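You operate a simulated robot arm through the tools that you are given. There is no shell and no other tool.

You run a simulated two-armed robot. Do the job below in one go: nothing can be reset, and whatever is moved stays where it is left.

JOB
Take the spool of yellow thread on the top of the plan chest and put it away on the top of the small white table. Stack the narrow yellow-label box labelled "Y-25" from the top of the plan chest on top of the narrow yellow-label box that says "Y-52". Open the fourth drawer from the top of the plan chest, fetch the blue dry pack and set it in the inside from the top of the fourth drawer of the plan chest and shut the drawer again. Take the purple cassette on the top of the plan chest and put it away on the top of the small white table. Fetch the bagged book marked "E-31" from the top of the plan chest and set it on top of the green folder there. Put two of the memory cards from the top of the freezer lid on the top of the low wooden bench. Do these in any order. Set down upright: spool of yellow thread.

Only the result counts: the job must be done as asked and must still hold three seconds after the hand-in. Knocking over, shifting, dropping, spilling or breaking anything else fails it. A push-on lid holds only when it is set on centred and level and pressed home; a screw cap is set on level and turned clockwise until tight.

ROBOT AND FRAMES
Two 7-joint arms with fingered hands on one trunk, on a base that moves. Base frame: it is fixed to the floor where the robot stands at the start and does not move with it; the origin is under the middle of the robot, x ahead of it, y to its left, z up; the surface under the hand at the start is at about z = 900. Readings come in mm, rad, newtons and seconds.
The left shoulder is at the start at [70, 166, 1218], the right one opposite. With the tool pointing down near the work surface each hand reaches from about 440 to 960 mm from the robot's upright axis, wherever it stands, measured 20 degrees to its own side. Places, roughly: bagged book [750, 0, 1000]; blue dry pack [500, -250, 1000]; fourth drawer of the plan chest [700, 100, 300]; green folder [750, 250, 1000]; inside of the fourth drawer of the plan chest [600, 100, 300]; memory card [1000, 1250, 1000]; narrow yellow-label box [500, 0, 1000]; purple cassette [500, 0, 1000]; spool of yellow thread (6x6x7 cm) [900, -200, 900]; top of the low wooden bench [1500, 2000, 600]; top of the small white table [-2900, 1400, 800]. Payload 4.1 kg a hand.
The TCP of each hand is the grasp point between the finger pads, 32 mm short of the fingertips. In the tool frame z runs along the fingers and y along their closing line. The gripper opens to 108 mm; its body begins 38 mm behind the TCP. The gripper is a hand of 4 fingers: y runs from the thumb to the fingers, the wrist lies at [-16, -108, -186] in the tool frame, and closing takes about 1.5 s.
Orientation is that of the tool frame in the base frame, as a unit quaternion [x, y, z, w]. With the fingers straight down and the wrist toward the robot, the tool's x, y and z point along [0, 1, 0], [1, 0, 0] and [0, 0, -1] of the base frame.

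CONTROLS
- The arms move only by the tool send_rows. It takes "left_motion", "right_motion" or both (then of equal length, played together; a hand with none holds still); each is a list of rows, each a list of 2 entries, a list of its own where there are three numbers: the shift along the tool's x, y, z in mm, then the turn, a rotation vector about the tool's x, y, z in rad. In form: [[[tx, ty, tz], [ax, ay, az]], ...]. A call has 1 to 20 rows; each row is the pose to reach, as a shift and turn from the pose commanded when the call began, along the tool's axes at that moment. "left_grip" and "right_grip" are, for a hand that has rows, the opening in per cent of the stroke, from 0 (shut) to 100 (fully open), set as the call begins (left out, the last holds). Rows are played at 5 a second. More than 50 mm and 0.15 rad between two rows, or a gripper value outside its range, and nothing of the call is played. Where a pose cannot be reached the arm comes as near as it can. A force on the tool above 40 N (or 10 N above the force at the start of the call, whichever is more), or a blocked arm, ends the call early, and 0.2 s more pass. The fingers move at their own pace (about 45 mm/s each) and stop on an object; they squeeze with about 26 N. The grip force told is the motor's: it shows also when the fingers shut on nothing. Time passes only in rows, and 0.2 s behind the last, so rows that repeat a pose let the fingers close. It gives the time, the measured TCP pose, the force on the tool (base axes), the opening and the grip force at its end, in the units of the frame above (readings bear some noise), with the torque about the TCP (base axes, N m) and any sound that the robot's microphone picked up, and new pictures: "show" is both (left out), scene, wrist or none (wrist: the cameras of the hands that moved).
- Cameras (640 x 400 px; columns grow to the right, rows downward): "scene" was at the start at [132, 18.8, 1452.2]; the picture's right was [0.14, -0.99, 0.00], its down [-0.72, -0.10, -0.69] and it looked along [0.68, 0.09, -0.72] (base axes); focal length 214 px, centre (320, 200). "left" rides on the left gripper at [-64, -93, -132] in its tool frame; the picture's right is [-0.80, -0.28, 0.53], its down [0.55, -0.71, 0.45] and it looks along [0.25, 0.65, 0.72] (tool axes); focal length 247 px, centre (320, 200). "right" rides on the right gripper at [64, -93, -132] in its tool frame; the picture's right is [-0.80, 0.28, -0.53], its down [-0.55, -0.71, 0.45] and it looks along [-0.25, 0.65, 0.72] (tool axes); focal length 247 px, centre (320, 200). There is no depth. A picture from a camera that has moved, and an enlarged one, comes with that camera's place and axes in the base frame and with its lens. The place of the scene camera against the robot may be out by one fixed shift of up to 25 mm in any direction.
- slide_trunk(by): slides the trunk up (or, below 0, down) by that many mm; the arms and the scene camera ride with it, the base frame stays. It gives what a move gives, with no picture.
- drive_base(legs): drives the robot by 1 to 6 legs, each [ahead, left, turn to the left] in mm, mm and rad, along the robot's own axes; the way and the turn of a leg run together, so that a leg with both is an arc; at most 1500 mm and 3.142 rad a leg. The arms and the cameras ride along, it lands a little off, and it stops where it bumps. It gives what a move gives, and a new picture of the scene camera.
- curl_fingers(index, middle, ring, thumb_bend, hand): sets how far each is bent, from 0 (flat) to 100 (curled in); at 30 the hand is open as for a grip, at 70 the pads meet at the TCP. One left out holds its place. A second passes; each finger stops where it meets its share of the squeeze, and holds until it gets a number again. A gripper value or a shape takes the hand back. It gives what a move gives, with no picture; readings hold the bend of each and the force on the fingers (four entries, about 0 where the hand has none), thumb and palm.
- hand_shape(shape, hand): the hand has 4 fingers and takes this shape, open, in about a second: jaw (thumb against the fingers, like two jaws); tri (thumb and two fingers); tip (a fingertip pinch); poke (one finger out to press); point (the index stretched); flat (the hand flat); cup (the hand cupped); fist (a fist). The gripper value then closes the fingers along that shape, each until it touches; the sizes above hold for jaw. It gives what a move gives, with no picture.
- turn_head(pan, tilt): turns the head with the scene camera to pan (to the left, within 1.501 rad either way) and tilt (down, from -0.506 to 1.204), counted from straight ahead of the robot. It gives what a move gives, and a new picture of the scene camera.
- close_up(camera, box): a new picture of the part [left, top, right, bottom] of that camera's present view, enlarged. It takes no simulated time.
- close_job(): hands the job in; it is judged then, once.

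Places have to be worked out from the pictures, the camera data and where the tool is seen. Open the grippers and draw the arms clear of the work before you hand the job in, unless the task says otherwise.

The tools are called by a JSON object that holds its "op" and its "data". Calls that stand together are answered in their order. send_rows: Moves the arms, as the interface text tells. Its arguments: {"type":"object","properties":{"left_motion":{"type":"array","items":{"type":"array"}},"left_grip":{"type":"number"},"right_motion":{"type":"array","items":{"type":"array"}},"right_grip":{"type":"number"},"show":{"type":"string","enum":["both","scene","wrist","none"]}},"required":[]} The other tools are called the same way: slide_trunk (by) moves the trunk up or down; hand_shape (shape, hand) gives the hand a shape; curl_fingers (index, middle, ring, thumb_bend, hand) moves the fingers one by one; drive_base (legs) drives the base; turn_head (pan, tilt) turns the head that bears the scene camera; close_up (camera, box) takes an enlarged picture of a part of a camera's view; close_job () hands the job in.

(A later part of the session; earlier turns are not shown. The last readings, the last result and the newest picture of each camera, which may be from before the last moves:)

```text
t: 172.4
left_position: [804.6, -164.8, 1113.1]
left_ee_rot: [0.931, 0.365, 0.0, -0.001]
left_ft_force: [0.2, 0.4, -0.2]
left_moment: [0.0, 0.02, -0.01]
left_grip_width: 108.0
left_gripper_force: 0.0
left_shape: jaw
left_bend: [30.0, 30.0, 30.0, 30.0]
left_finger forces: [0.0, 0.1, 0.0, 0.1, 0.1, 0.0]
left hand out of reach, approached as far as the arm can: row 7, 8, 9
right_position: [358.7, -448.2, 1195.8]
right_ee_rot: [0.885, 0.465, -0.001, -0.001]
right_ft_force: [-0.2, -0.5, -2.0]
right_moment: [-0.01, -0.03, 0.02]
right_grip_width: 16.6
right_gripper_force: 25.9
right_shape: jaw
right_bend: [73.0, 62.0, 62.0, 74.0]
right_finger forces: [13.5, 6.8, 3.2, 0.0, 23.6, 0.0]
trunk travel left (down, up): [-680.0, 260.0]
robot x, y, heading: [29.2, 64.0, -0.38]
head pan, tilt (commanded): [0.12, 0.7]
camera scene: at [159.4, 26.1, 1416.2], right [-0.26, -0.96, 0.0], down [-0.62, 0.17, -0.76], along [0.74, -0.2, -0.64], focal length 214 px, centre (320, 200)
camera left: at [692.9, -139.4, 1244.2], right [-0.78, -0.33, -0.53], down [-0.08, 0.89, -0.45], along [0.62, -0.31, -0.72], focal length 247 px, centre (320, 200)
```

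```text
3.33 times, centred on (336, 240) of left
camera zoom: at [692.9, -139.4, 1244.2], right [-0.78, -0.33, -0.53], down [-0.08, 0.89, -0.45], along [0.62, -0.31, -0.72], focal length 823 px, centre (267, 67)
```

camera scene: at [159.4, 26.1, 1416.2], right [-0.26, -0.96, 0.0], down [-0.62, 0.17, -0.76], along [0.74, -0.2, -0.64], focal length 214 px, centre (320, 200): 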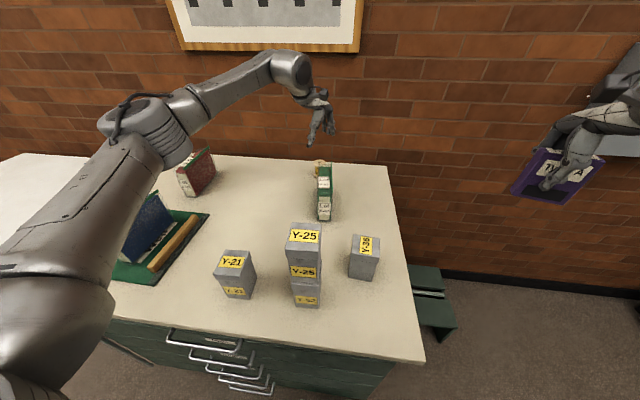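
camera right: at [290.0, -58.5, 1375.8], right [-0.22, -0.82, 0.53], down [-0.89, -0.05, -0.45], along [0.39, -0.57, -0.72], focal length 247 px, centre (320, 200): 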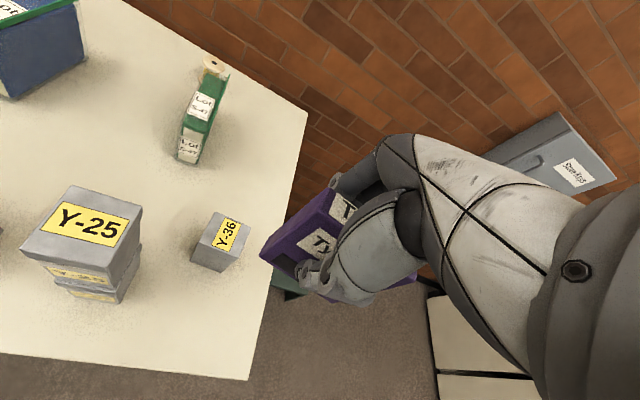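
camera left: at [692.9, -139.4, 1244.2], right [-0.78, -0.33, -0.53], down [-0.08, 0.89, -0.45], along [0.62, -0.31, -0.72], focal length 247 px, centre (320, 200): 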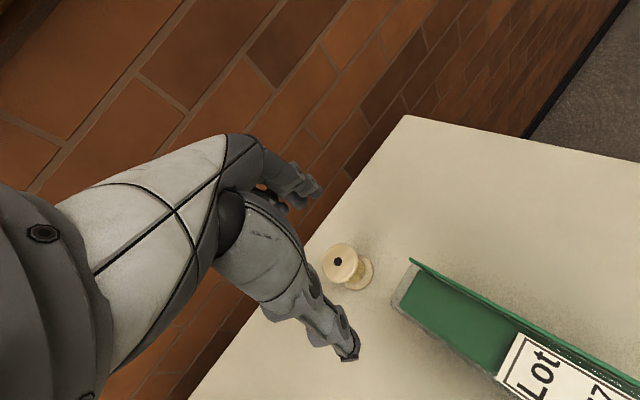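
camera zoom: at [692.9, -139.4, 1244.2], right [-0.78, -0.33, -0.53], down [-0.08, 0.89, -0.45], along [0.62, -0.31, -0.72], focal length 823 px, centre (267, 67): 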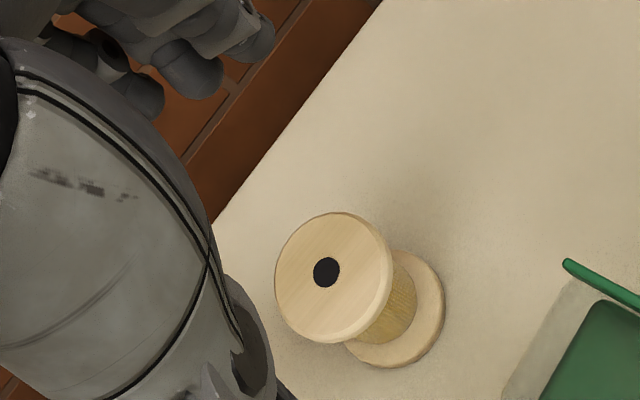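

I need a bit more reach, so I turn the hand nearer to straight ahead while moving over the spool and descending part of the way.

{"op": "send_rows", "data": {"left_motion": [[[7, 13, 5], [0, 0, -0.073]], [[14, 26, 15], [0, 0, -0.146]], [[21, 40, 28], [0, 0, -0.218]], [[28.4, 53.2, 42], [0, 0, -0.291]], [[28.4, 53.2, 60], [0, 0, -0.291]], [[28.4, 53.2, 60], [0, 0, -0.291]]], "left_grip": 85, "show": "wrist"}}

{"op": "close_up", "data": {"camera": "left", "box": [240, 180, 432, 300]}}

```text
t: 173.8
left_position: [860.4, -182.8, 1055.7]
left_ee_rot: [0.868, 0.497, 0.0, -0.001]
left_ft_force: [0.9, -0.6, 0.4]
left_moment: [0.0, 0.0, -0.01]
left_grip_width: 92.3
left_gripper_force: 0.2
left_shape: jaw
left_bend: [26.0, 33.0, 31.0, 49.0]
left_finger forces: [0.0, 0.0, 0.1, 0.0, 0.1, 0.0]
right_position: [358.1, -447.4, 1195.8]
right_ee_rot: [0.885, 0.465, -0.001, -0.001]
right_ft_force: [-1.1, -0.9, -1.3]
right_moment: [0.0, -0.03, 0.01]
right_grip_width: 16.3
right_gripper_force: 26.2
right_shape: jaw
right_bend: [73.0, 62.0, 62.0, 74.0]
right_finger forces: [13.5, 6.9, 3.2, 0.0, 23.6, 0.0]
trunk travel left (down, up): [-680.0, 260.0]
robot x, y, heading: [28.5, 57.5, -0.391]
head pan, tilt (commanded): [0.12, 0.7]
camera left: at [746.3, -190.3, 1185.8], right [-0.65, -0.54, -0.53], down [-0.33, 0.83, -0.45], along [0.69, -0.11, -0.72], focal length 247 px, centre (320, 200)
```

left: 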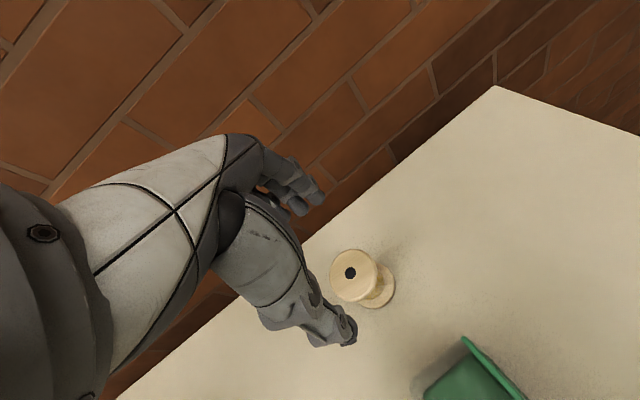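

```text
3.33 times, centred on (336, 240) of left
camera zoom: at [746.3, -190.3, 1185.8], right [-0.65, -0.54, -0.53], down [-0.33, 0.83, -0.45], along [0.69, -0.11, -0.72], focal length 823 px, centre (267, 67)
```

zoom: 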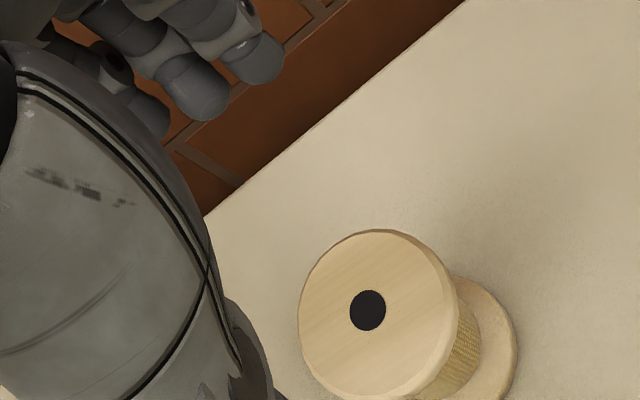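

The spool is centred to a few millimetres. I shift 4 mm and descend to grip height.

{"op": "send_rows", "data": {"left_motion": [[[0, 4, 25], [0, 0, 0]], [[0, 4, 55], [0, 0, 0]], [[0, 4, 85], [0, 0, 0]], [[0, 4, 105], [0, 0, 0]], [[0, 4, 115], [0, 0, 0]], [[0, 4, 115], [0, 0, 0]]], "left_grip": 85, "show": "both"}}

{"op": "close_up", "data": {"camera": "left", "box": [240, 180, 432, 300]}}

```text
t: 175.2
left_position: [861.9, -184.8, 940.4]
left_ee_rot: [0.869, 0.496, 0.0, 0.0]
left_ft_force: [-0.1, 0.3, -0.9]
left_moment: [-0.04, 0.0, -0.02]
left_grip_width: 91.9
left_gripper_force: 0.0
left_shape: jaw
left_bend: [26.0, 33.0, 31.0, 49.0]
left_finger forces: [0.0, 0.1, 0.1, 0.0, 0.1, 0.0]
right_position: [358.2, -447.8, 1195.7]
right_ee_rot: [0.885, 0.465, 0.0, -0.001]
right_ft_force: [-0.6, -0.1, -1.7]
right_moment: [0.0, -0.03, 0.02]
right_grip_width: 16.5
right_gripper_force: 26.3
right_shape: jaw
right_bend: [73.0, 62.0, 62.0, 74.0]
right_finger forces: [13.5, 6.9, 3.3, 0.1, 23.6, 0.0]
trunk travel left (down, up): [-680.0, 260.0]
robot x, y, heading: [27.7, 61.9, -0.385]
head pan, tilt (commanded): [0.12, 0.7]
camera scene: at [158.4, 26.8, 1416.3], right [-0.26, -0.96, 0.0], down [-0.62, 0.17, -0.76], along [0.74, -0.2, -0.64], focal length 214 px, centre (320, 200)
camera left: at [748.2, -192.7, 1070.8], right [-0.65, -0.54, -0.53], down [-0.33, 0.83, -0.45], along [0.68, -0.12, -0.72], focal length 247 px, centre (320, 200)
```

scene: 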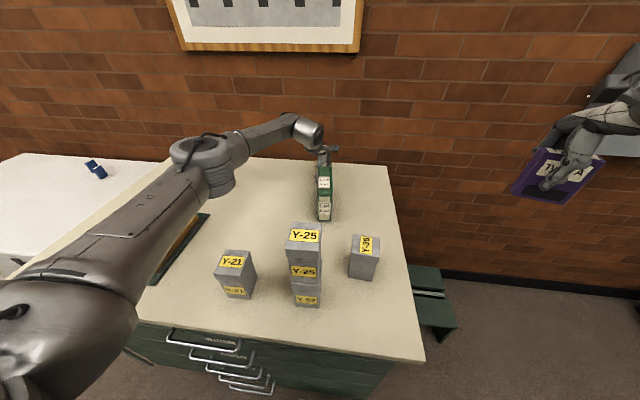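
left: 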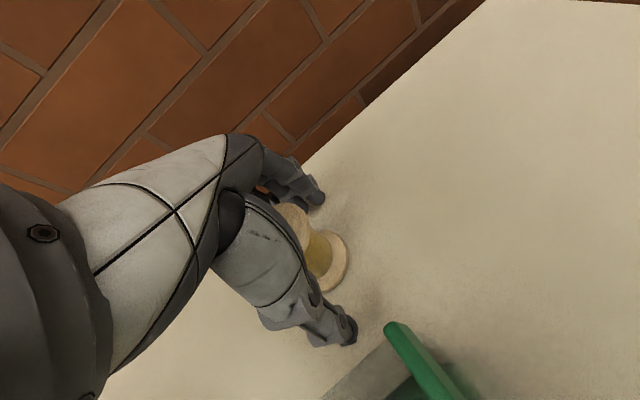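

```text
3.33 times, centred on (336, 240) of left
camera zoom: at [748.2, -192.7, 1070.8], right [-0.65, -0.54, -0.53], down [-0.33, 0.83, -0.45], along [0.68, -0.12, -0.72], focal length 823 px, centre (267, 67)
```

zoom: 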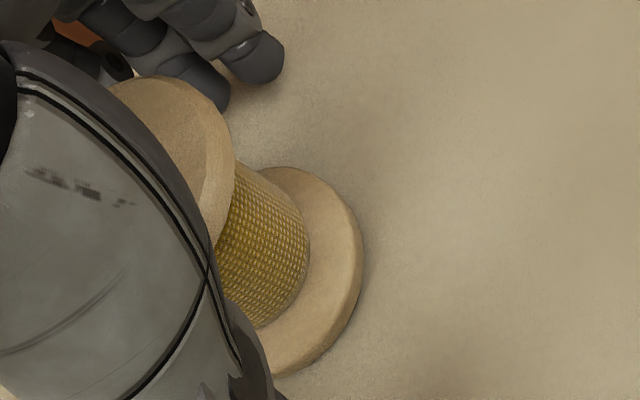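

The spool stands between thumb and fingers, nothing touched. I close the left hand.

{"op": "send_rows", "data": {"left_motion": [[[0, 0, 0], [0, 0, 0]], [[0, 0, 0], [0, 0, 0]], [[0, 0, 0], [0, 0, 0]], [[0, 0, 0], [0, 0, 0]], [[0, 0, 0], [0, 0, 0]], [[0, 0, 0], [0, 0, 0]], [[0, 0, 0], [0, 0, 0]], [[0, 0, 0], [0, 0, 0]]], "left_grip": 0, "show": "wrist"}}

{"op": "close_up", "data": {"camera": "left", "box": [240, 180, 432, 300]}}

```text
t: 177.0
left_position: [861.2, -184.4, 940.1]
left_ee_rot: [0.869, 0.496, 0.0, -0.001]
left_ft_force: [-0.6, 0.0, 2.7]
left_moment: [-0.04, 0.05, 0.0]
left_grip_width: 23.9
left_gripper_force: 25.7
left_shape: jaw
left_bend: [71.0, 54.0, 59.0, 74.0]
left_finger forces: [11.7, 7.6, 4.4, 0.0, 21.4, 0.1]
right_position: [357.5, -448.1, 1197.0]
right_ee_rot: [0.885, 0.465, 0.0, 0.0]
right_ft_force: [0.3, 0.2, -0.8]
right_moment: [0.0, -0.04, 0.0]
right_grip_width: 16.3
right_gripper_force: 25.8
right_shape: jaw
right_bend: [73.0, 62.0, 62.0, 74.0]
right_finger forces: [13.5, 6.9, 3.2, 0.0, 23.6, 0.0]
trunk travel left (down, up): [-680.0, 260.0]
robot x, y, heading: [27.0, 62.0, -0.384]
head pan, tilt (commanded): [0.12, 0.7]
camera left: at [747.9, -192.8, 1071.4], right [-0.65, -0.54, -0.53], down [-0.33, 0.83, -0.45], along [0.69, -0.12, -0.72], focal length 247 px, centre (320, 200)
```

left: 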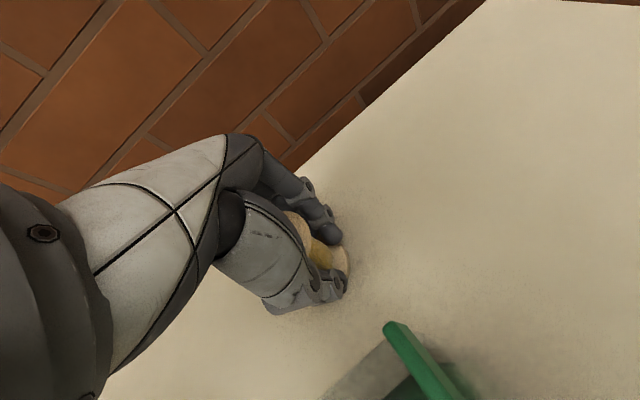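

```text
3.33 times, centred on (336, 240) of left
camera zoom: at [747.9, -192.8, 1071.4], right [-0.65, -0.54, -0.53], down [-0.33, 0.83, -0.45], along [0.69, -0.12, -0.72], focal length 823 px, centre (267, 67)
```

zoom: 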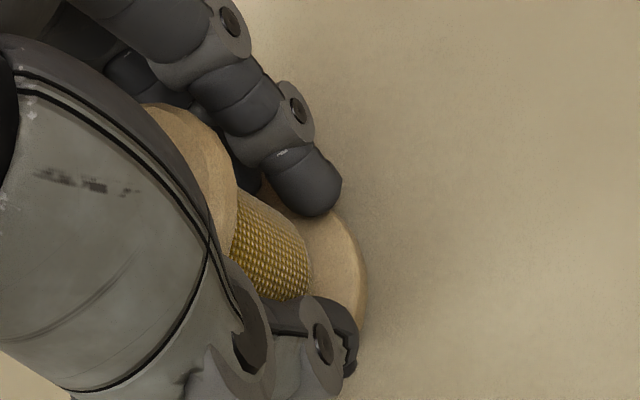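

Fingers hold the spool around its waist (21 N thumb). I lift it and look.

{"op": "send_rows", "data": {"left_motion": [[[0, 0, -8], [0, 0, 0]], [[0, 0, -25], [0, 0, 0]], [[0, 0, -50], [0, 0, 0]], [[0, 0, -80], [0, 0, 0]], [[0, 0, -110], [0, 0, 0]], [[0, 0, -110], [0, 0, 0]]], "show": "both"}}

{"op": "close_up", "data": {"camera": "left", "box": [240, 180, 432, 300]}}

{"op": "close_up", "data": {"camera": "scene", "box": [270, 100, 398, 180]}}

```text
t: 178.4
left_position: [861.2, -184.4, 1049.9]
left_ee_rot: [0.868, 0.497, 0.0, 0.0]
left_ft_force: [0.3, 1.3, -0.3]
left_moment: [0.01, -0.02, -0.02]
left_grip_width: 23.4
left_gripper_force: 25.9
left_shape: jaw
left_bend: [71.0, 54.0, 59.0, 74.0]
left_finger forces: [11.2, 7.8, 4.7, 0.0, 20.8, 0.1]
right_position: [358.0, -448.0, 1194.3]
right_ee_rot: [0.886, 0.465, -0.001, -0.001]
right_ft_force: [0.2, -1.1, -2.0]
right_moment: [0.03, 0.01, 0.0]
right_grip_width: 16.8
right_gripper_force: 26.0
right_shape: jaw
right_bend: [73.0, 62.0, 62.0, 74.0]
right_finger forces: [13.5, 6.8, 3.2, 0.1, 23.5, 0.1]
trunk travel left (down, up): [-680.0, 260.0]
robot x, y, heading: [26.6, 59.0, -0.387]
head pan, tilt (commanded): [0.12, 0.7]
camera scene: at [159.2, 26.7, 1416.2], right [-0.26, -0.96, 0.0], down [-0.62, 0.17, -0.76], along [0.74, -0.2, -0.64], focal length 214 px, centre (320, 200)
camera left: at [749.5, -191.9, 1179.7], right [-0.65, -0.54, -0.53], down [-0.33, 0.83, -0.45], along [0.68, -0.11, -0.72], focal length 247 px, centre (320, 200)
```

scene: 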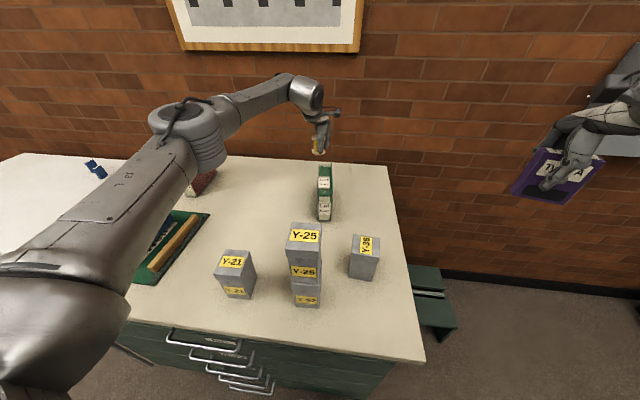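
left: 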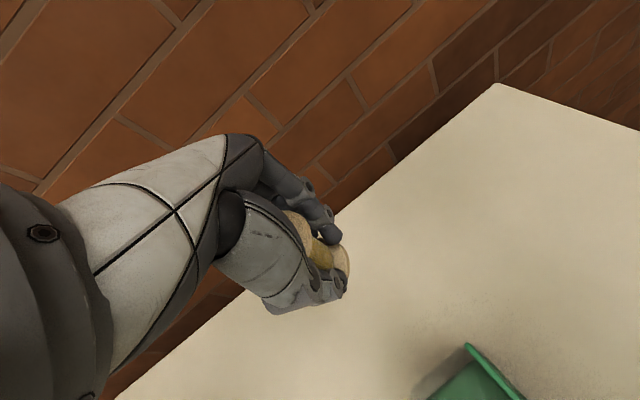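

```text
3.33 times, centred on (336, 240) of left
camera zoom: at [749.5, -191.9, 1179.7], right [-0.65, -0.54, -0.53], down [-0.33, 0.83, -0.45], along [0.68, -0.11, -0.72], focal length 823 px, centre (267, 67)
```

zoom: 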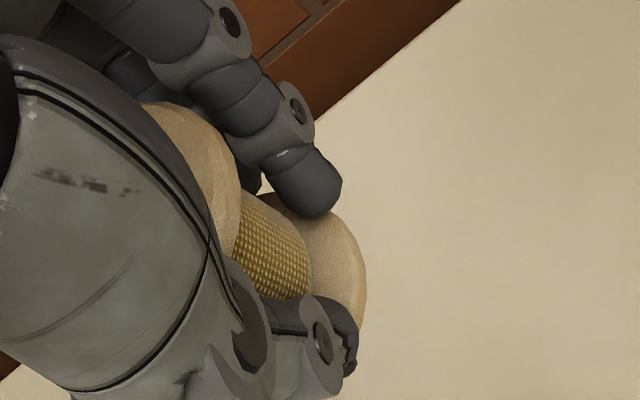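

```text
5.00 times, centred on (334, 140) of scene
camera zoom: at [159.2, 26.7, 1416.2], right [-0.26, -0.96, 0.0], down [-0.62, 0.17, -0.76], along [0.74, -0.2, -0.64], focal length 1072 px, centre (250, 500)
```

zoom: 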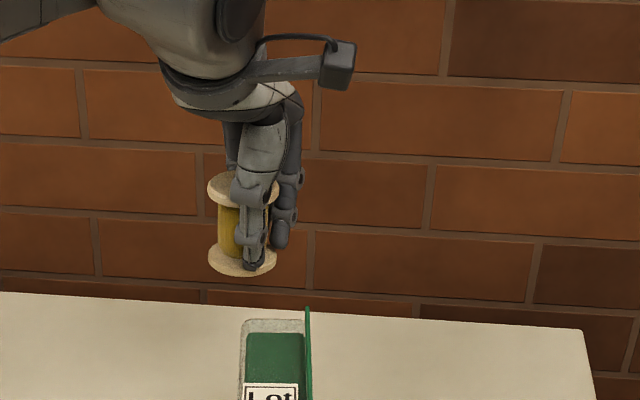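

The spool is held upright. I raise it more and pull the left hand back toward the robot.

{"op": "send_rows", "data": {"left_motion": [[[0, 0, -40], [0, 0, 0]], [[0, -15, -80], [0, 0, 0]], [[0, -40, -115], [0, 0, 0]], [[0, -75, -145], [0, 0, 0]], [[0, -120, -160], [0, 0, 0]], [[0, -168, -165], [0, 0, 0]], [[0, -216, -170], [0, 0, 0]], [[0, -264, -175], [0, 0, 0]], [[5, -312, -180], [0, 0, 0]], [[10, -355, -185], [0, 0, 0]]], "show": "scene"}}

{"op": "close_up", "data": {"camera": "scene", "box": [20, 130, 340, 330]}}

```text
t: 180.6
left_position: [562.1, 7.2, 1234.3]
left_ee_rot: [0.869, 0.496, 0.0, 0.0]
left_ft_force: [-0.5, -0.7, 0.3]
left_moment: [0.03, -0.03, -0.01]
left_grip_width: 21.9
left_gripper_force: 26.4
left_shape: jaw
left_bend: [73.0, 54.0, 56.0, 78.0]
left_finger forces: [0.7, 8.4, 7.5, 0.0, 18.1, 0.0]
right_position: [357.8, -447.1, 1196.2]
right_ee_rot: [0.885, 0.465, 0.0, 0.0]
right_ft_force: [-0.5, 0.1, -1.5]
right_moment: [0.03, -0.01, 0.01]
right_grip_width: 16.6
right_gripper_force: 25.9
right_shape: jaw
right_bend: [73.0, 62.0, 62.0, 74.0]
right_finger forces: [13.4, 6.8, 3.2, 0.1, 23.6, 0.0]
trunk travel left (down, up): [-680.0, 260.0]
robot x, y, heading: [28.6, 62.6, -0.384]
head pan, tilt (commanded): [0.12, 0.7]
camera scene: at [157.4, 28.1, 1416.5], right [-0.26, -0.96, 0.0], down [-0.62, 0.17, -0.77], along [0.74, -0.2, -0.64], focal length 214 px, centre (320, 200)
```

scene: 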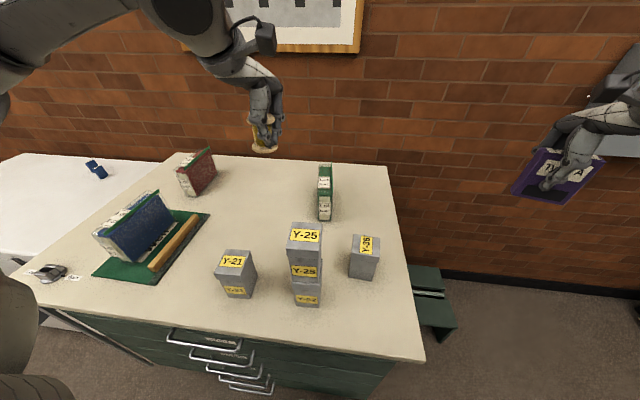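

```text
2.00 times, centred on (180, 230) of scene
camera zoom: at [157.4, 28.1, 1416.5], right [-0.26, -0.96, 0.0], down [-0.62, 0.17, -0.77], along [0.74, -0.2, -0.64], focal length 429 px, centre (600, 140)
```

zoom: 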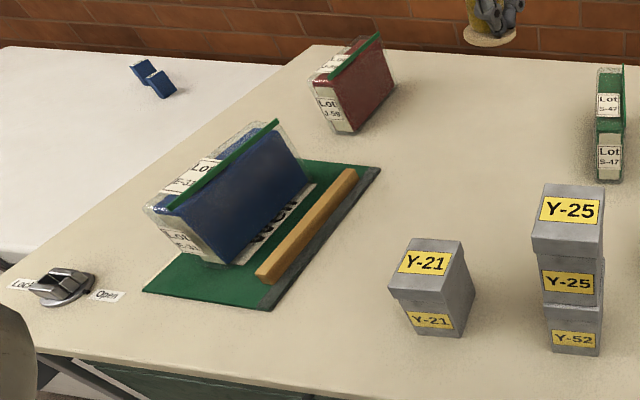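

The chest top is in order. The left grip forces shifted a bit, so I check how the spool sits in the hand.

{"op": "close_up", "data": {"camera": "left", "box": [240, 160, 432, 280]}}

{"op": "close_up", "data": {"camera": "scene", "box": [200, 70, 328, 150]}}

```text
3.33 times, centred on (336, 220) of left
camera zoom: at [449.3, -0.8, 1365.3], right [-0.65, -0.54, -0.53], down [-0.33, 0.83, -0.45], along [0.69, -0.12, -0.72], focal length 823 px, centre (267, 133)
```

zoom: 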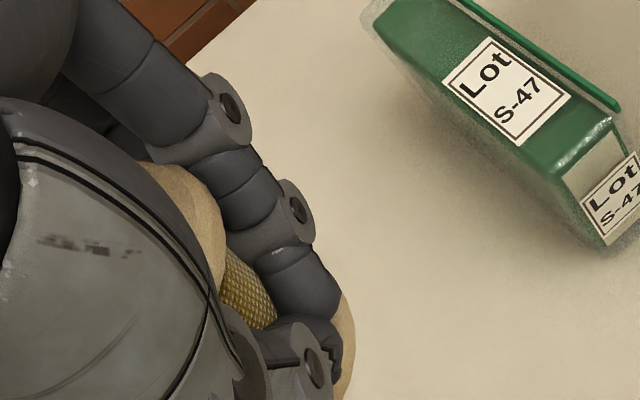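

```text
5.00 times, centred on (264, 110) of scene
camera zoom: at [157.4, 28.1, 1416.5], right [-0.26, -0.96, 0.0], down [-0.62, 0.17, -0.77], along [0.74, -0.2, -0.64], focal length 1072 px, centre (600, 650)
```

zoom: 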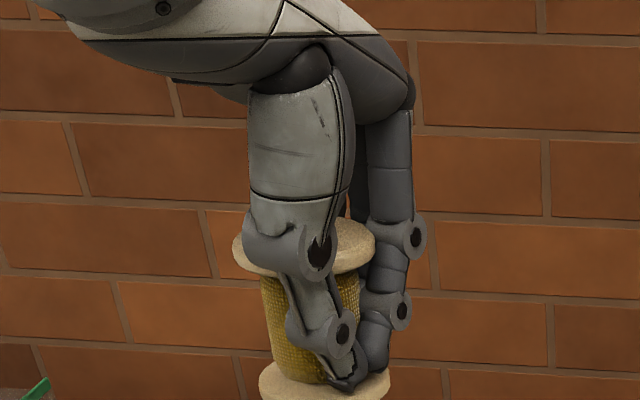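

The spool slid sideways in the grip, so I will set it down on a free spot of the chest top and regrip it by its upper flange. I lower it at p≈517, q≈222.

{"op": "send_rows", "data": {"left_motion": [[[0, 0, 30], [0, 0, 0]], [[0, 0, 65], [0, 0, 0]], [[0, 0, 100], [0, 0, 0]], [[0, 0, 135], [0, 0, 0]], [[0, 0, 170], [0, 0, 0]], [[0, 0, 205], [0, 0, 0]], [[0, 0, 240], [0, 0, 0]], [[0, 0, 265], [0, 0, 0]], [[0, 0, 280], [0, 0, 0]], [[0, 0, 280], [0, 0, 0]]], "show": "both"}}

{"op": "close_up", "data": {"camera": "scene", "box": [200, 130, 392, 250]}}

```text
t: 182.4
left_position: [563.8, 2.3, 978.7]
left_ee_rot: [0.867, 0.498, -0.003, 0.006]
left_ft_force: [2.8, 2.4, 7.9]
left_moment: [-0.32, 1.4, -0.22]
left_grip_width: 22.0
left_gripper_force: 25.5
left_shape: jaw
left_bend: [73.0, 54.0, 55.0, 78.0]
left_finger forces: [0.6, 7.7, 7.4, 0.0, 17.9, 0.0]
right_position: [357.2, -447.8, 1194.6]
right_ee_rot: [0.885, 0.465, 0.0, -0.001]
right_ft_force: [-0.2, 1.2, -1.5]
right_moment: [0.0, 0.05, 0.02]
right_grip_width: 16.8
right_gripper_force: 26.0
right_shape: jaw
right_bend: [73.0, 62.0, 62.0, 74.0]
right_finger forces: [13.5, 7.0, 3.1, 0.0, 23.6, 0.1]
trunk travel left (down, up): [-680.0, 260.0]
robot x, y, heading: [26.8, 64.4, -0.386]
head pan, tilt (commanded): [0.12, 0.7]
stopped in row 9 (left hand): the force on the tool passed its limit at 52 N (the readings are from after the stop); the commanded pose is now the measured one
camera scene: at [158.5, 27.4, 1416.4], right [-0.26, -0.96, 0.0], down [-0.62, 0.17, -0.76], along [0.74, -0.2, -0.64], focal length 214 px, centre (320, 200)
camera left: at [450.3, -4.6, 1108.2], right [-0.65, -0.55, -0.53], down [-0.33, 0.82, -0.46], along [0.69, -0.12, -0.72], focal length 247 px, centre (320, 200)
```

scene: 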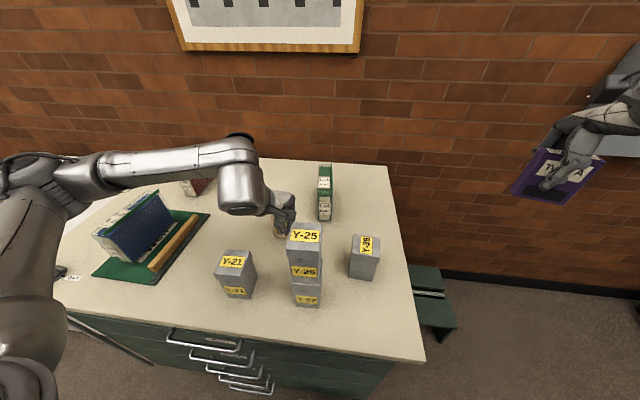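
left: 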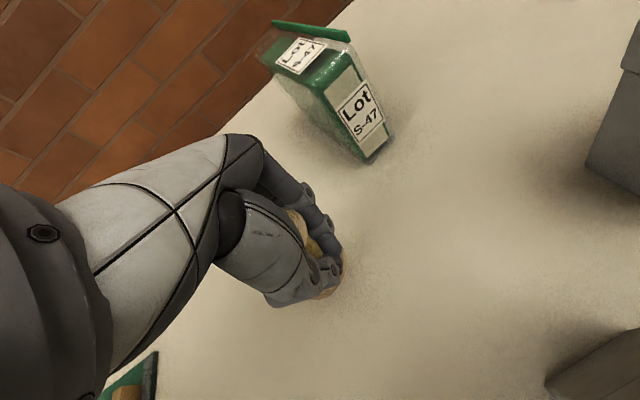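

```text
3.33 times, centred on (296, 190) of scene
camera zoom: at [158.5, 27.4, 1416.4], right [-0.26, -0.96, 0.0], down [-0.62, 0.17, -0.76], along [0.74, -0.2, -0.64], focal length 715 px, centre (400, 233)
```

zoom: 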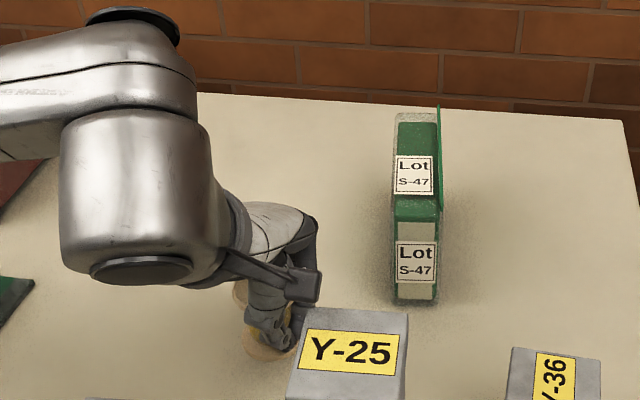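

Something was touched at z≈979 (52 N) — probably the wrist camera arm on the box stack, not the spool. The stack looks unmoved; I raise the hand straight up gently.

{"op": "send_rows", "data": {"left_motion": [[[0, 0, -5], [0, 0, 0]], [[0, 0, -15], [0, 0, 0]], [[0, 0, -35], [0, 0, 0]], [[0, 0, -65], [0, 0, 0]], [[0, 0, -100], [0, 0, 0]], [[0, 0, -140], [0, 0, 0]], [[0, 0, -140], [0, 0, 0]]], "show": "both"}}

{"op": "close_up", "data": {"camera": "scene", "box": [200, 200, 392, 320]}}

{"op": "close_up", "data": {"camera": "scene", "box": [200, 90, 328, 170]}}

```text
t: 184.1
left_position: [561.8, 6.2, 1117.8]
left_ee_rot: [0.867, 0.498, -0.002, 0.004]
left_ft_force: [-0.3, -0.3, -0.3]
left_moment: [0.01, 0.04, 0.0]
left_grip_width: 21.8
left_gripper_force: 26.0
left_shape: jaw
left_bend: [73.0, 54.0, 55.0, 78.0]
left_finger forces: [0.5, 7.5, 7.2, 0.0, 17.6, 0.1]
right_position: [358.5, -447.8, 1196.1]
right_ee_rot: [0.885, 0.465, 0.0, -0.001]
right_ft_force: [0.6, -0.1, -3.1]
right_moment: [0.0, -0.01, 0.01]
right_grip_width: 16.2
right_gripper_force: 26.2
right_shape: jaw
right_bend: [73.0, 62.0, 62.0, 74.0]
right_finger forces: [13.5, 6.9, 3.1, 0.0, 23.6, 0.1]
trunk travel left (down, up): [-680.0, 260.0]
robot x, y, heading: [23.9, 56.6, -0.385]
head pan, tilt (commanded): [0.12, 0.7]
camera scene: at [159.1, 27.0, 1416.2], right [-0.26, -0.96, 0.0], down [-0.62, 0.17, -0.76], along [0.74, -0.2, -0.64], focal length 214 px, centre (320, 200)
camera left: at [449.3, -0.8, 1247.8], right [-0.65, -0.55, -0.53], down [-0.33, 0.83, -0.46], along [0.69, -0.12, -0.72], focal length 247 px, centre (320, 200)
```

scene: 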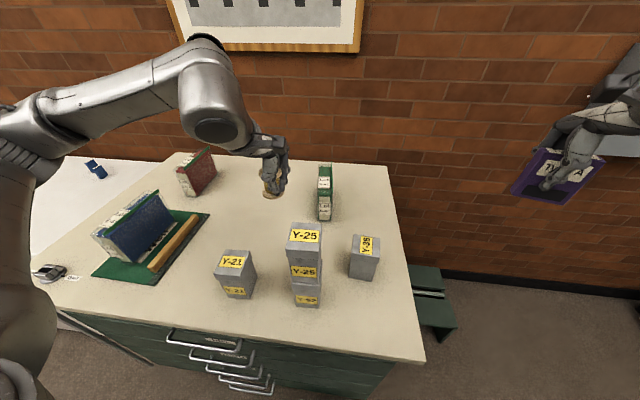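
left: 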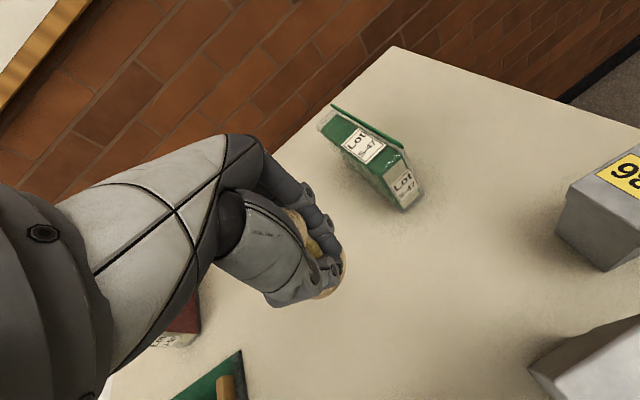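

```text
3.33 times, centred on (296, 260) of scene
camera zoom: at [159.1, 27.0, 1416.2], right [-0.26, -0.96, 0.0], down [-0.62, 0.17, -0.76], along [0.74, -0.2, -0.64], focal length 715 px, centre (400, 0)
```

zoom: 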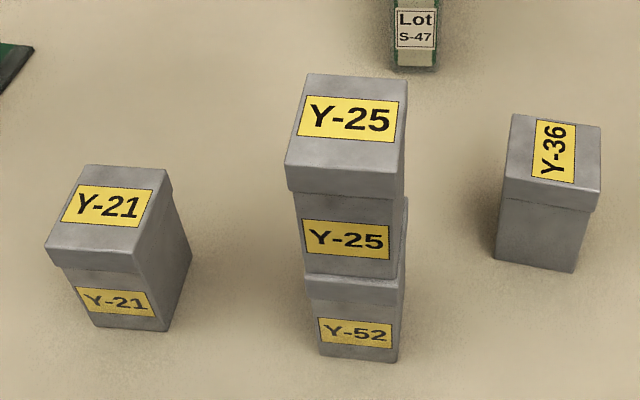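

```text
5.00 times, centred on (264, 130) of scene
camera zoom: at [159.1, 27.0, 1416.2], right [-0.26, -0.96, 0.0], down [-0.62, 0.17, -0.76], along [0.74, -0.2, -0.64], focal length 1072 px, centre (600, 550)
```

zoom: 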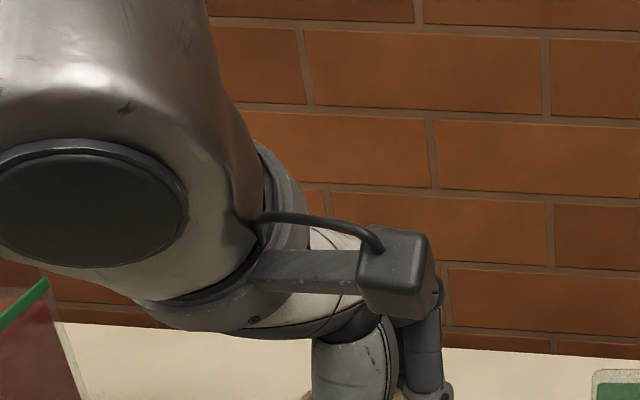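

The stack is unharmed. I move to a spot well away from it, around p=590, q=300, and lower the spool there.

{"op": "send_rows", "data": {"left_motion": [[[30, 20, 0], [0, 0, 0]], [[60, 40, 0], [0, 0, 0]], [[88, 61, 0], [0, 0, 0]], [[88, 61, 40], [0, 0, 0]], [[88, 61, 80], [0, 0, 0]], [[88, 61, 120], [0, 0, 0]], [[88, 61, 150], [0, 0, 0]], [[88, 61, 165], [0, 0, 0]], [[88, 61, 165], [0, 0, 0]]], "show": "both"}}

{"op": "close_up", "data": {"camera": "left", "box": [240, 180, 432, 300]}}

{"op": "close_up", "data": {"camera": "scene", "box": [180, 120, 340, 220]}}

```text
t: 186.1
left_position: [662.3, 47.5, 950.9]
left_ee_rot: [0.868, 0.497, -0.002, 0.004]
left_ft_force: [-0.6, -1.1, -0.4]
left_moment: [-0.04, -0.01, -0.02]
left_grip_width: 21.8
left_gripper_force: 26.0
left_shape: jaw
left_bend: [73.0, 54.0, 55.0, 78.0]
left_finger forces: [0.4, 7.2, 7.1, 0.0, 17.6, 0.0]
right_position: [357.8, -446.8, 1196.0]
right_ee_rot: [0.885, 0.465, 0.0, -0.001]
right_ft_force: [0.4, -0.5, -0.8]
right_moment: [-0.01, -0.02, -0.01]
right_grip_width: 16.4
right_gripper_force: 25.8
right_shape: jaw
right_bend: [73.0, 62.0, 62.0, 74.0]
right_finger forces: [13.5, 6.9, 3.2, 0.1, 23.7, 0.0]
trunk travel left (down, up): [-680.0, 260.0]
robot x, y, heading: [28.3, 61.4, -0.383]
head pan, tilt (commanded): [0.12, 0.7]
camera scene: at [158.6, 26.9, 1416.3], right [-0.26, -0.96, 0.0], down [-0.62, 0.17, -0.76], along [0.74, -0.2, -0.64], focal length 214 px, centre (320, 200)
camera left: at [548.4, 40.2, 1081.0], right [-0.65, -0.55, -0.53], down [-0.33, 0.83, -0.46], along [0.69, -0.12, -0.72], focal length 247 px, centre (320, 200)
```

scene: 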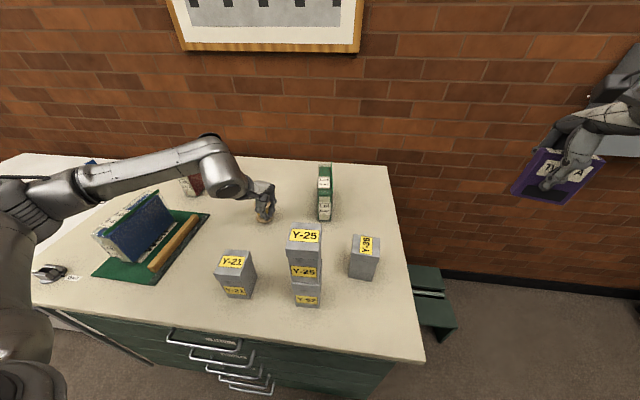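
left: 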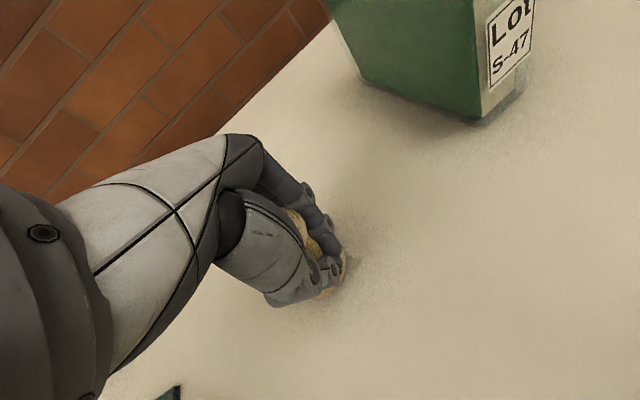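

```text
3.33 times, centred on (336, 240) of left
camera zoom: at [548.4, 40.2, 1081.0], right [-0.65, -0.55, -0.53], down [-0.33, 0.83, -0.46], along [0.69, -0.12, -0.72], focal length 823 px, centre (267, 67)
```

zoom: 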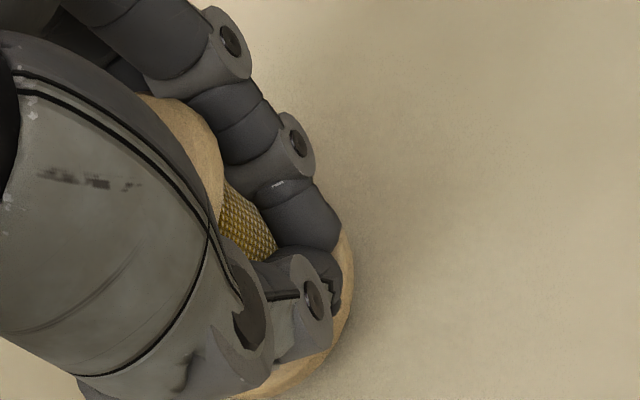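

```text
4.00 times, centred on (260, 170) of scene
camera zoom: at [158.6, 26.9, 1416.3], right [-0.26, -0.96, 0.0], down [-0.62, 0.17, -0.76], along [0.74, -0.2, -0.64], focal length 858 px, centre (560, 320)
```

zoom: 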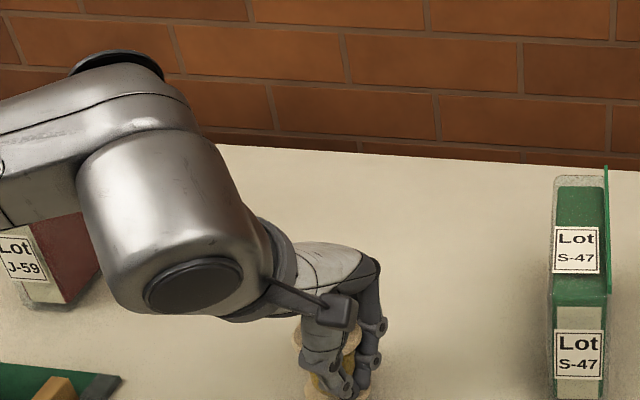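

No contact yet at z≈951. I lower in small steps until the spool's base meets the surface.

{"op": "send_rows", "data": {"left_motion": [[[0, 0, 3], [0, 0, 0]], [[0, 0, 6], [0, 0, 0]], [[0, 0, 8], [0, 0, 0]], [[0, 0, 10], [0, 0, 0]], [[0, 0, 10], [0, 0, 0]]], "show": "none"}}

```text
t: 187.2
left_position: [660.6, 46.7, 943.0]
left_ee_rot: [0.867, 0.498, -0.002, 0.004]
left_ft_force: [0.5, 0.6, 0.7]
left_moment: [0.0, -0.03, 0.01]
left_grip_width: 22.1
left_gripper_force: 25.9
left_shape: jaw
left_bend: [73.0, 54.0, 55.0, 78.0]
left_finger forces: [0.4, 8.2, 7.0, 0.0, 17.8, 0.0]
right_position: [358.5, -448.0, 1195.3]
right_ee_rot: [0.885, 0.465, -0.001, -0.001]
right_ft_force: [-0.7, -0.5, -1.8]
right_moment: [0.0, -0.03, -0.01]
right_grip_width: 16.3
right_gripper_force: 26.2
right_shape: jaw
right_bend: [73.0, 62.0, 62.0, 74.0]
right_finger forces: [13.5, 6.8, 3.1, 0.0, 23.7, 0.0]
trunk travel left (down, up): [-680.0, 260.0]
robot x, y, heading: [24.8, 62.6, -0.39]
head pan, tilt (commanded): [0.12, 0.7]
```

{"op": "send_rows", "data": {"left_motion": [[[0, 0, 1.5], [0, 0, 0]], [[0, 0, 3], [0, 0, 0]], [[0, 0, 3], [0, 0, 0]]], "show": "none"}}

{"op": "close_up", "data": {"camera": "scene", "box": [220, 150, 316, 210]}}

```text
t: 188.1
left_position: [660.3, 46.5, 940.7]
left_ee_rot: [0.867, 0.498, -0.002, 0.007]
left_ft_force: [1.6, 0.5, 13.6]
left_moment: [-0.03, -0.28, 0.01]
left_grip_width: 22.5
left_gripper_force: 26.4
left_shape: jaw
left_bend: [73.0, 54.0, 54.0, 78.0]
left_finger forces: [0.0, 15.2, 7.3, 0.0, 19.2, 0.0]
right_position: [356.9, -447.5, 1195.6]
right_ee_rot: [0.885, 0.465, 0.0, 0.0]
right_ft_force: [-1.4, 0.7, -1.7]
right_moment: [0.01, 0.04, 0.0]
right_grip_width: 16.7
right_gripper_force: 26.1
right_shape: jaw
right_bend: [73.0, 62.0, 62.0, 74.0]
right_finger forces: [13.5, 6.9, 3.2, 0.0, 23.7, 0.1]
trunk travel left (down, up): [-680.0, 260.0]
robot x, y, heading: [26.0, 57.1, -0.387]
head pan, tilt (commanded): [0.12, 0.7]
```

```text
6.67 times, centred on (268, 180) of scene
camera zoom: at [157.0, 27.0, 1416.6], right [-0.26, -0.96, 0.0], down [-0.62, 0.17, -0.77], along [0.74, -0.2, -0.64], focal length 1430 px, centre (667, 333)
```

zoom: 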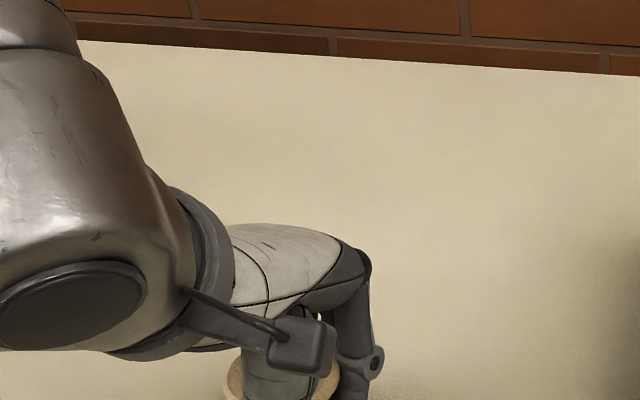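

The spool rests on the surface (14 N). I ease up 2 mm and open the fingers.

{"op": "send_rows", "data": {"left_motion": [[[0, 0, -2], [0, 0, 0]], [[0, 0, -2], [0, 0, 0]]], "show": "none"}}

{"op": "send_rows", "data": {"left_motion": [[[0, 0, 0], [0, 0, 0]], [[0, 0, 0], [0, 0, 0]], [[0, 0, 0], [0, 0, 0]], [[0, 0, 0], [0, 0, 0]], [[0, 0, 0], [0, 0, 0]], [[0, 0, 0], [0, 0, 0]], [[0, 0, 0], [0, 0, 0]]], "left_grip": 95, "show": "wrist"}}

{"op": "close_up", "data": {"camera": "left", "box": [240, 180, 432, 300]}}

```text
t: 188.7
left_position: [659.2, 47.8, 943.2]
left_ee_rot: [0.868, 0.497, -0.002, 0.004]
left_ft_force: [0.5, -2.0, 4.9]
left_moment: [-0.07, -0.14, -0.05]
left_grip_width: 22.4
left_gripper_force: 25.9
left_shape: jaw
left_bend: [73.0, 54.0, 54.0, 79.0]
left_finger forces: [0.0, 13.2, 6.8, 0.0, 18.0, 0.0]
right_position: [356.9, -447.3, 1194.8]
right_ee_rot: [0.886, 0.465, -0.001, 0.0]
right_ft_force: [0.6, 0.0, -2.7]
right_moment: [0.01, -0.02, 0.03]
right_grip_width: 16.5
right_gripper_force: 25.7
right_shape: jaw
right_bend: [73.0, 62.0, 62.0, 74.0]
right_finger forces: [13.5, 6.9, 3.2, 0.1, 23.6, 0.1]
trunk travel left (down, up): [-680.0, 260.0]
robot x, y, heading: [27.9, 58.9, -0.388]
head pan, tilt (commanded): [0.12, 0.7]
```

```text
t: 190.2
left_position: [660.3, 47.3, 940.5]
left_ee_rot: [0.867, 0.498, -0.002, 0.005]
left_ft_force: [-0.5, -0.3, 0.2]
left_moment: [0.0, 0.02, 0.0]
left_grip_width: 102.7
left_gripper_force: 0.1
left_shape: jaw
left_bend: [29.0, 31.0, 30.0, 35.0]
left_finger forces: [0.0, 0.0, 0.1, 0.0, 0.0, 0.0]
right_position: [358.8, -447.5, 1195.4]
right_ee_rot: [0.885, 0.465, 0.0, -0.001]
right_ft_force: [-0.1, 0.6, -1.9]
right_moment: [0.01, -0.03, -0.01]
right_grip_width: 16.7
right_gripper_force: 25.8
right_shape: jaw
right_bend: [73.0, 62.0, 62.0, 74.0]
right_finger forces: [13.5, 6.9, 3.3, 0.0, 23.6, 0.0]
trunk travel left (down, up): [-680.0, 260.0]
robot x, y, heading: [29.2, 61.5, -0.386]
head pan, tilt (commanded): [0.12, 0.7]
camera left: at [547.3, 40.6, 1071.6], right [-0.65, -0.55, -0.53], down [-0.33, 0.83, -0.46], along [0.69, -0.12, -0.72], focal length 247 px, centre (320, 200)
```

left: 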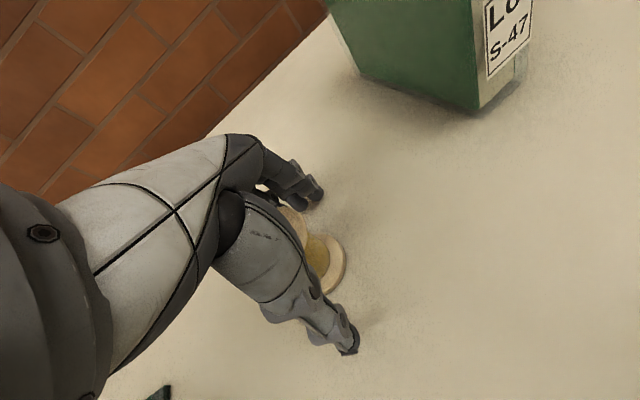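

```text
3.33 times, centred on (336, 240) of left
camera zoom: at [547.3, 40.6, 1071.6], right [-0.65, -0.55, -0.53], down [-0.33, 0.83, -0.46], along [0.69, -0.12, -0.72], focal length 823 px, centre (267, 67)
```

zoom: 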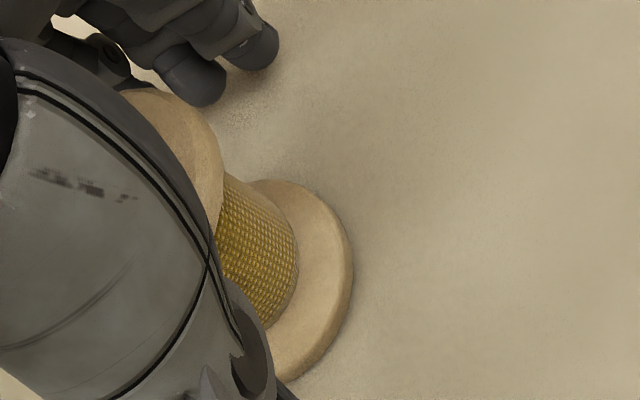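

The spool stands upright. I raise the hand for a clear look so I can centre on its top flange.

{"op": "send_rows", "data": {"left_motion": [[[0, 0, -40], [0, 0, 0]], [[0, 0, -80], [0, 0, 0]], [[0, 0, -115], [0, 0, 0]], [[0, 0, -115], [0, 0, 0]]], "show": "wrist"}}

{"op": "close_up", "data": {"camera": "left", "box": [240, 180, 432, 300]}}

```text
t: 191.2
left_position: [661.2, 49.3, 1056.1]
left_ee_rot: [0.868, 0.497, -0.002, 0.005]
left_ft_force: [-1.3, 1.0, -0.2]
left_moment: [0.01, 0.0, -0.03]
left_grip_width: 102.5
left_gripper_force: 0.2
left_shape: jaw
left_bend: [29.0, 31.0, 30.0, 35.0]
left_finger forces: [0.0, 0.0, 0.0, 0.0, 0.1, 0.0]
right_position: [357.6, -447.6, 1195.5]
right_ee_rot: [0.886, 0.465, 0.0, -0.001]
right_ft_force: [-0.1, -0.7, -3.2]
right_moment: [0.0, -0.02, -0.01]
right_grip_width: 16.5
right_gripper_force: 26.3
right_shape: jaw
right_bend: [73.0, 62.0, 62.0, 74.0]
right_finger forces: [13.5, 6.9, 3.2, 0.1, 23.5, 0.0]
trunk travel left (down, up): [-680.0, 260.0]
robot x, y, heading: [31.1, 62.0, -0.385]
head pan, tilt (commanded): [0.12, 0.7]
camera left: at [548.7, 42.0, 1186.8], right [-0.65, -0.55, -0.53], down [-0.33, 0.83, -0.46], along [0.69, -0.12, -0.72], focal length 247 px, centre (320, 200)
```

left: 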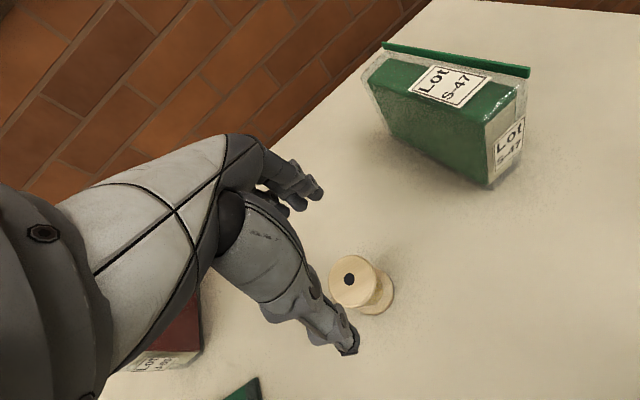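

```text
3.33 times, centred on (336, 240) of left
camera zoom: at [548.7, 42.0, 1186.8], right [-0.65, -0.55, -0.53], down [-0.33, 0.83, -0.46], along [0.69, -0.12, -0.72], focal length 823 px, centre (267, 67)
```

zoom: 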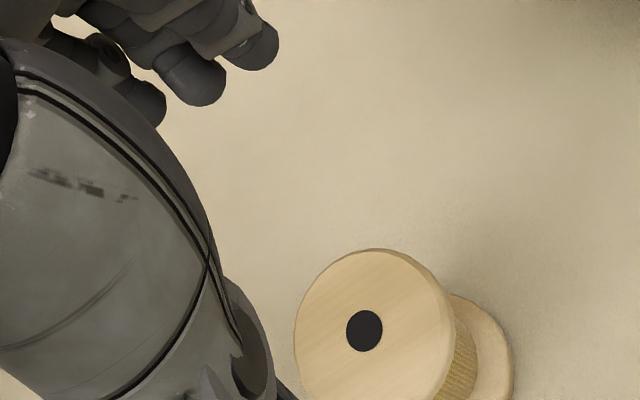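

The spool's centre is at tool (14, −2) mm. A three-point grip suits a cylinder better, so I switch the left hand to the "tri" shape and look at the finger placement.

{"op": "hand_shape", "data": {"hand": "left", "shape": "tri"}}

{"op": "close_up", "data": {"camera": "left", "box": [224, 160, 416, 280]}}

{"op": "close_up", "data": {"camera": "left", "box": [160, 140, 480, 340]}}

```text
t: 192.2
left_position: [660.7, 48.5, 1056.4]
left_ee_rot: [0.867, 0.498, -0.002, 0.005]
left_ft_force: [-0.3, 0.4, -0.7]
left_moment: [-0.01, -0.02, -0.01]
left_grip_width: 107.7
left_gripper_force: 0.3
left_shape: tri
left_bend: [30.0, 30.0, 99.0, 30.0]
left_finger forces: [0.0, 0.1, 0.0, 0.0, 0.0, 0.1]
right_position: [358.3, -447.7, 1194.8]
right_ee_rot: [0.885, 0.465, -0.001, -0.001]
right_ft_force: [0.1, -0.2, -1.6]
right_moment: [0.01, -0.04, 0.01]
right_grip_width: 16.6
right_gripper_force: 26.1
right_shape: jaw
right_bend: [73.0, 62.0, 62.0, 74.0]
right_finger forces: [13.6, 6.9, 3.3, 0.0, 23.5, 0.1]
trunk travel left (down, up): [-680.0, 260.0]
robot x, y, heading: [29.1, 62.0, -0.382]
head pan, tilt (commanded): [0.12, 0.7]
```

```text
3.33 times, centred on (320, 220) of left
camera zoom: at [548.5, 41.8, 1186.4], right [-0.65, -0.55, -0.53], down [-0.33, 0.83, -0.46], along [0.69, -0.12, -0.72], focal length 823 px, centre (320, 133)
```

zoom: 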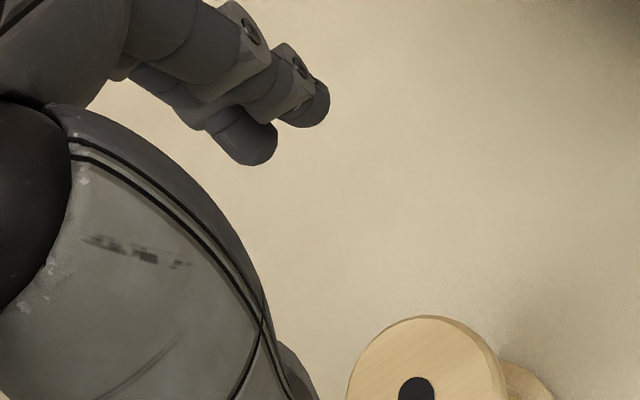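

```text
2.00 times, centred on (320, 240) of left
camera zoom: at [548.5, 41.8, 1186.4], right [-0.65, -0.55, -0.53], down [-0.33, 0.83, -0.46], along [0.69, -0.12, -0.72], focal length 494 px, centre (320, 120)
```

zoom: 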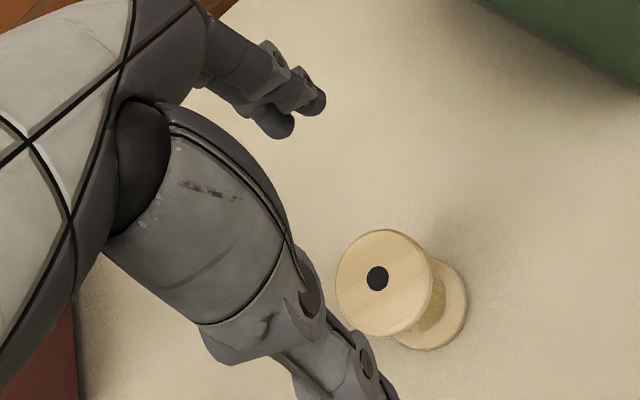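

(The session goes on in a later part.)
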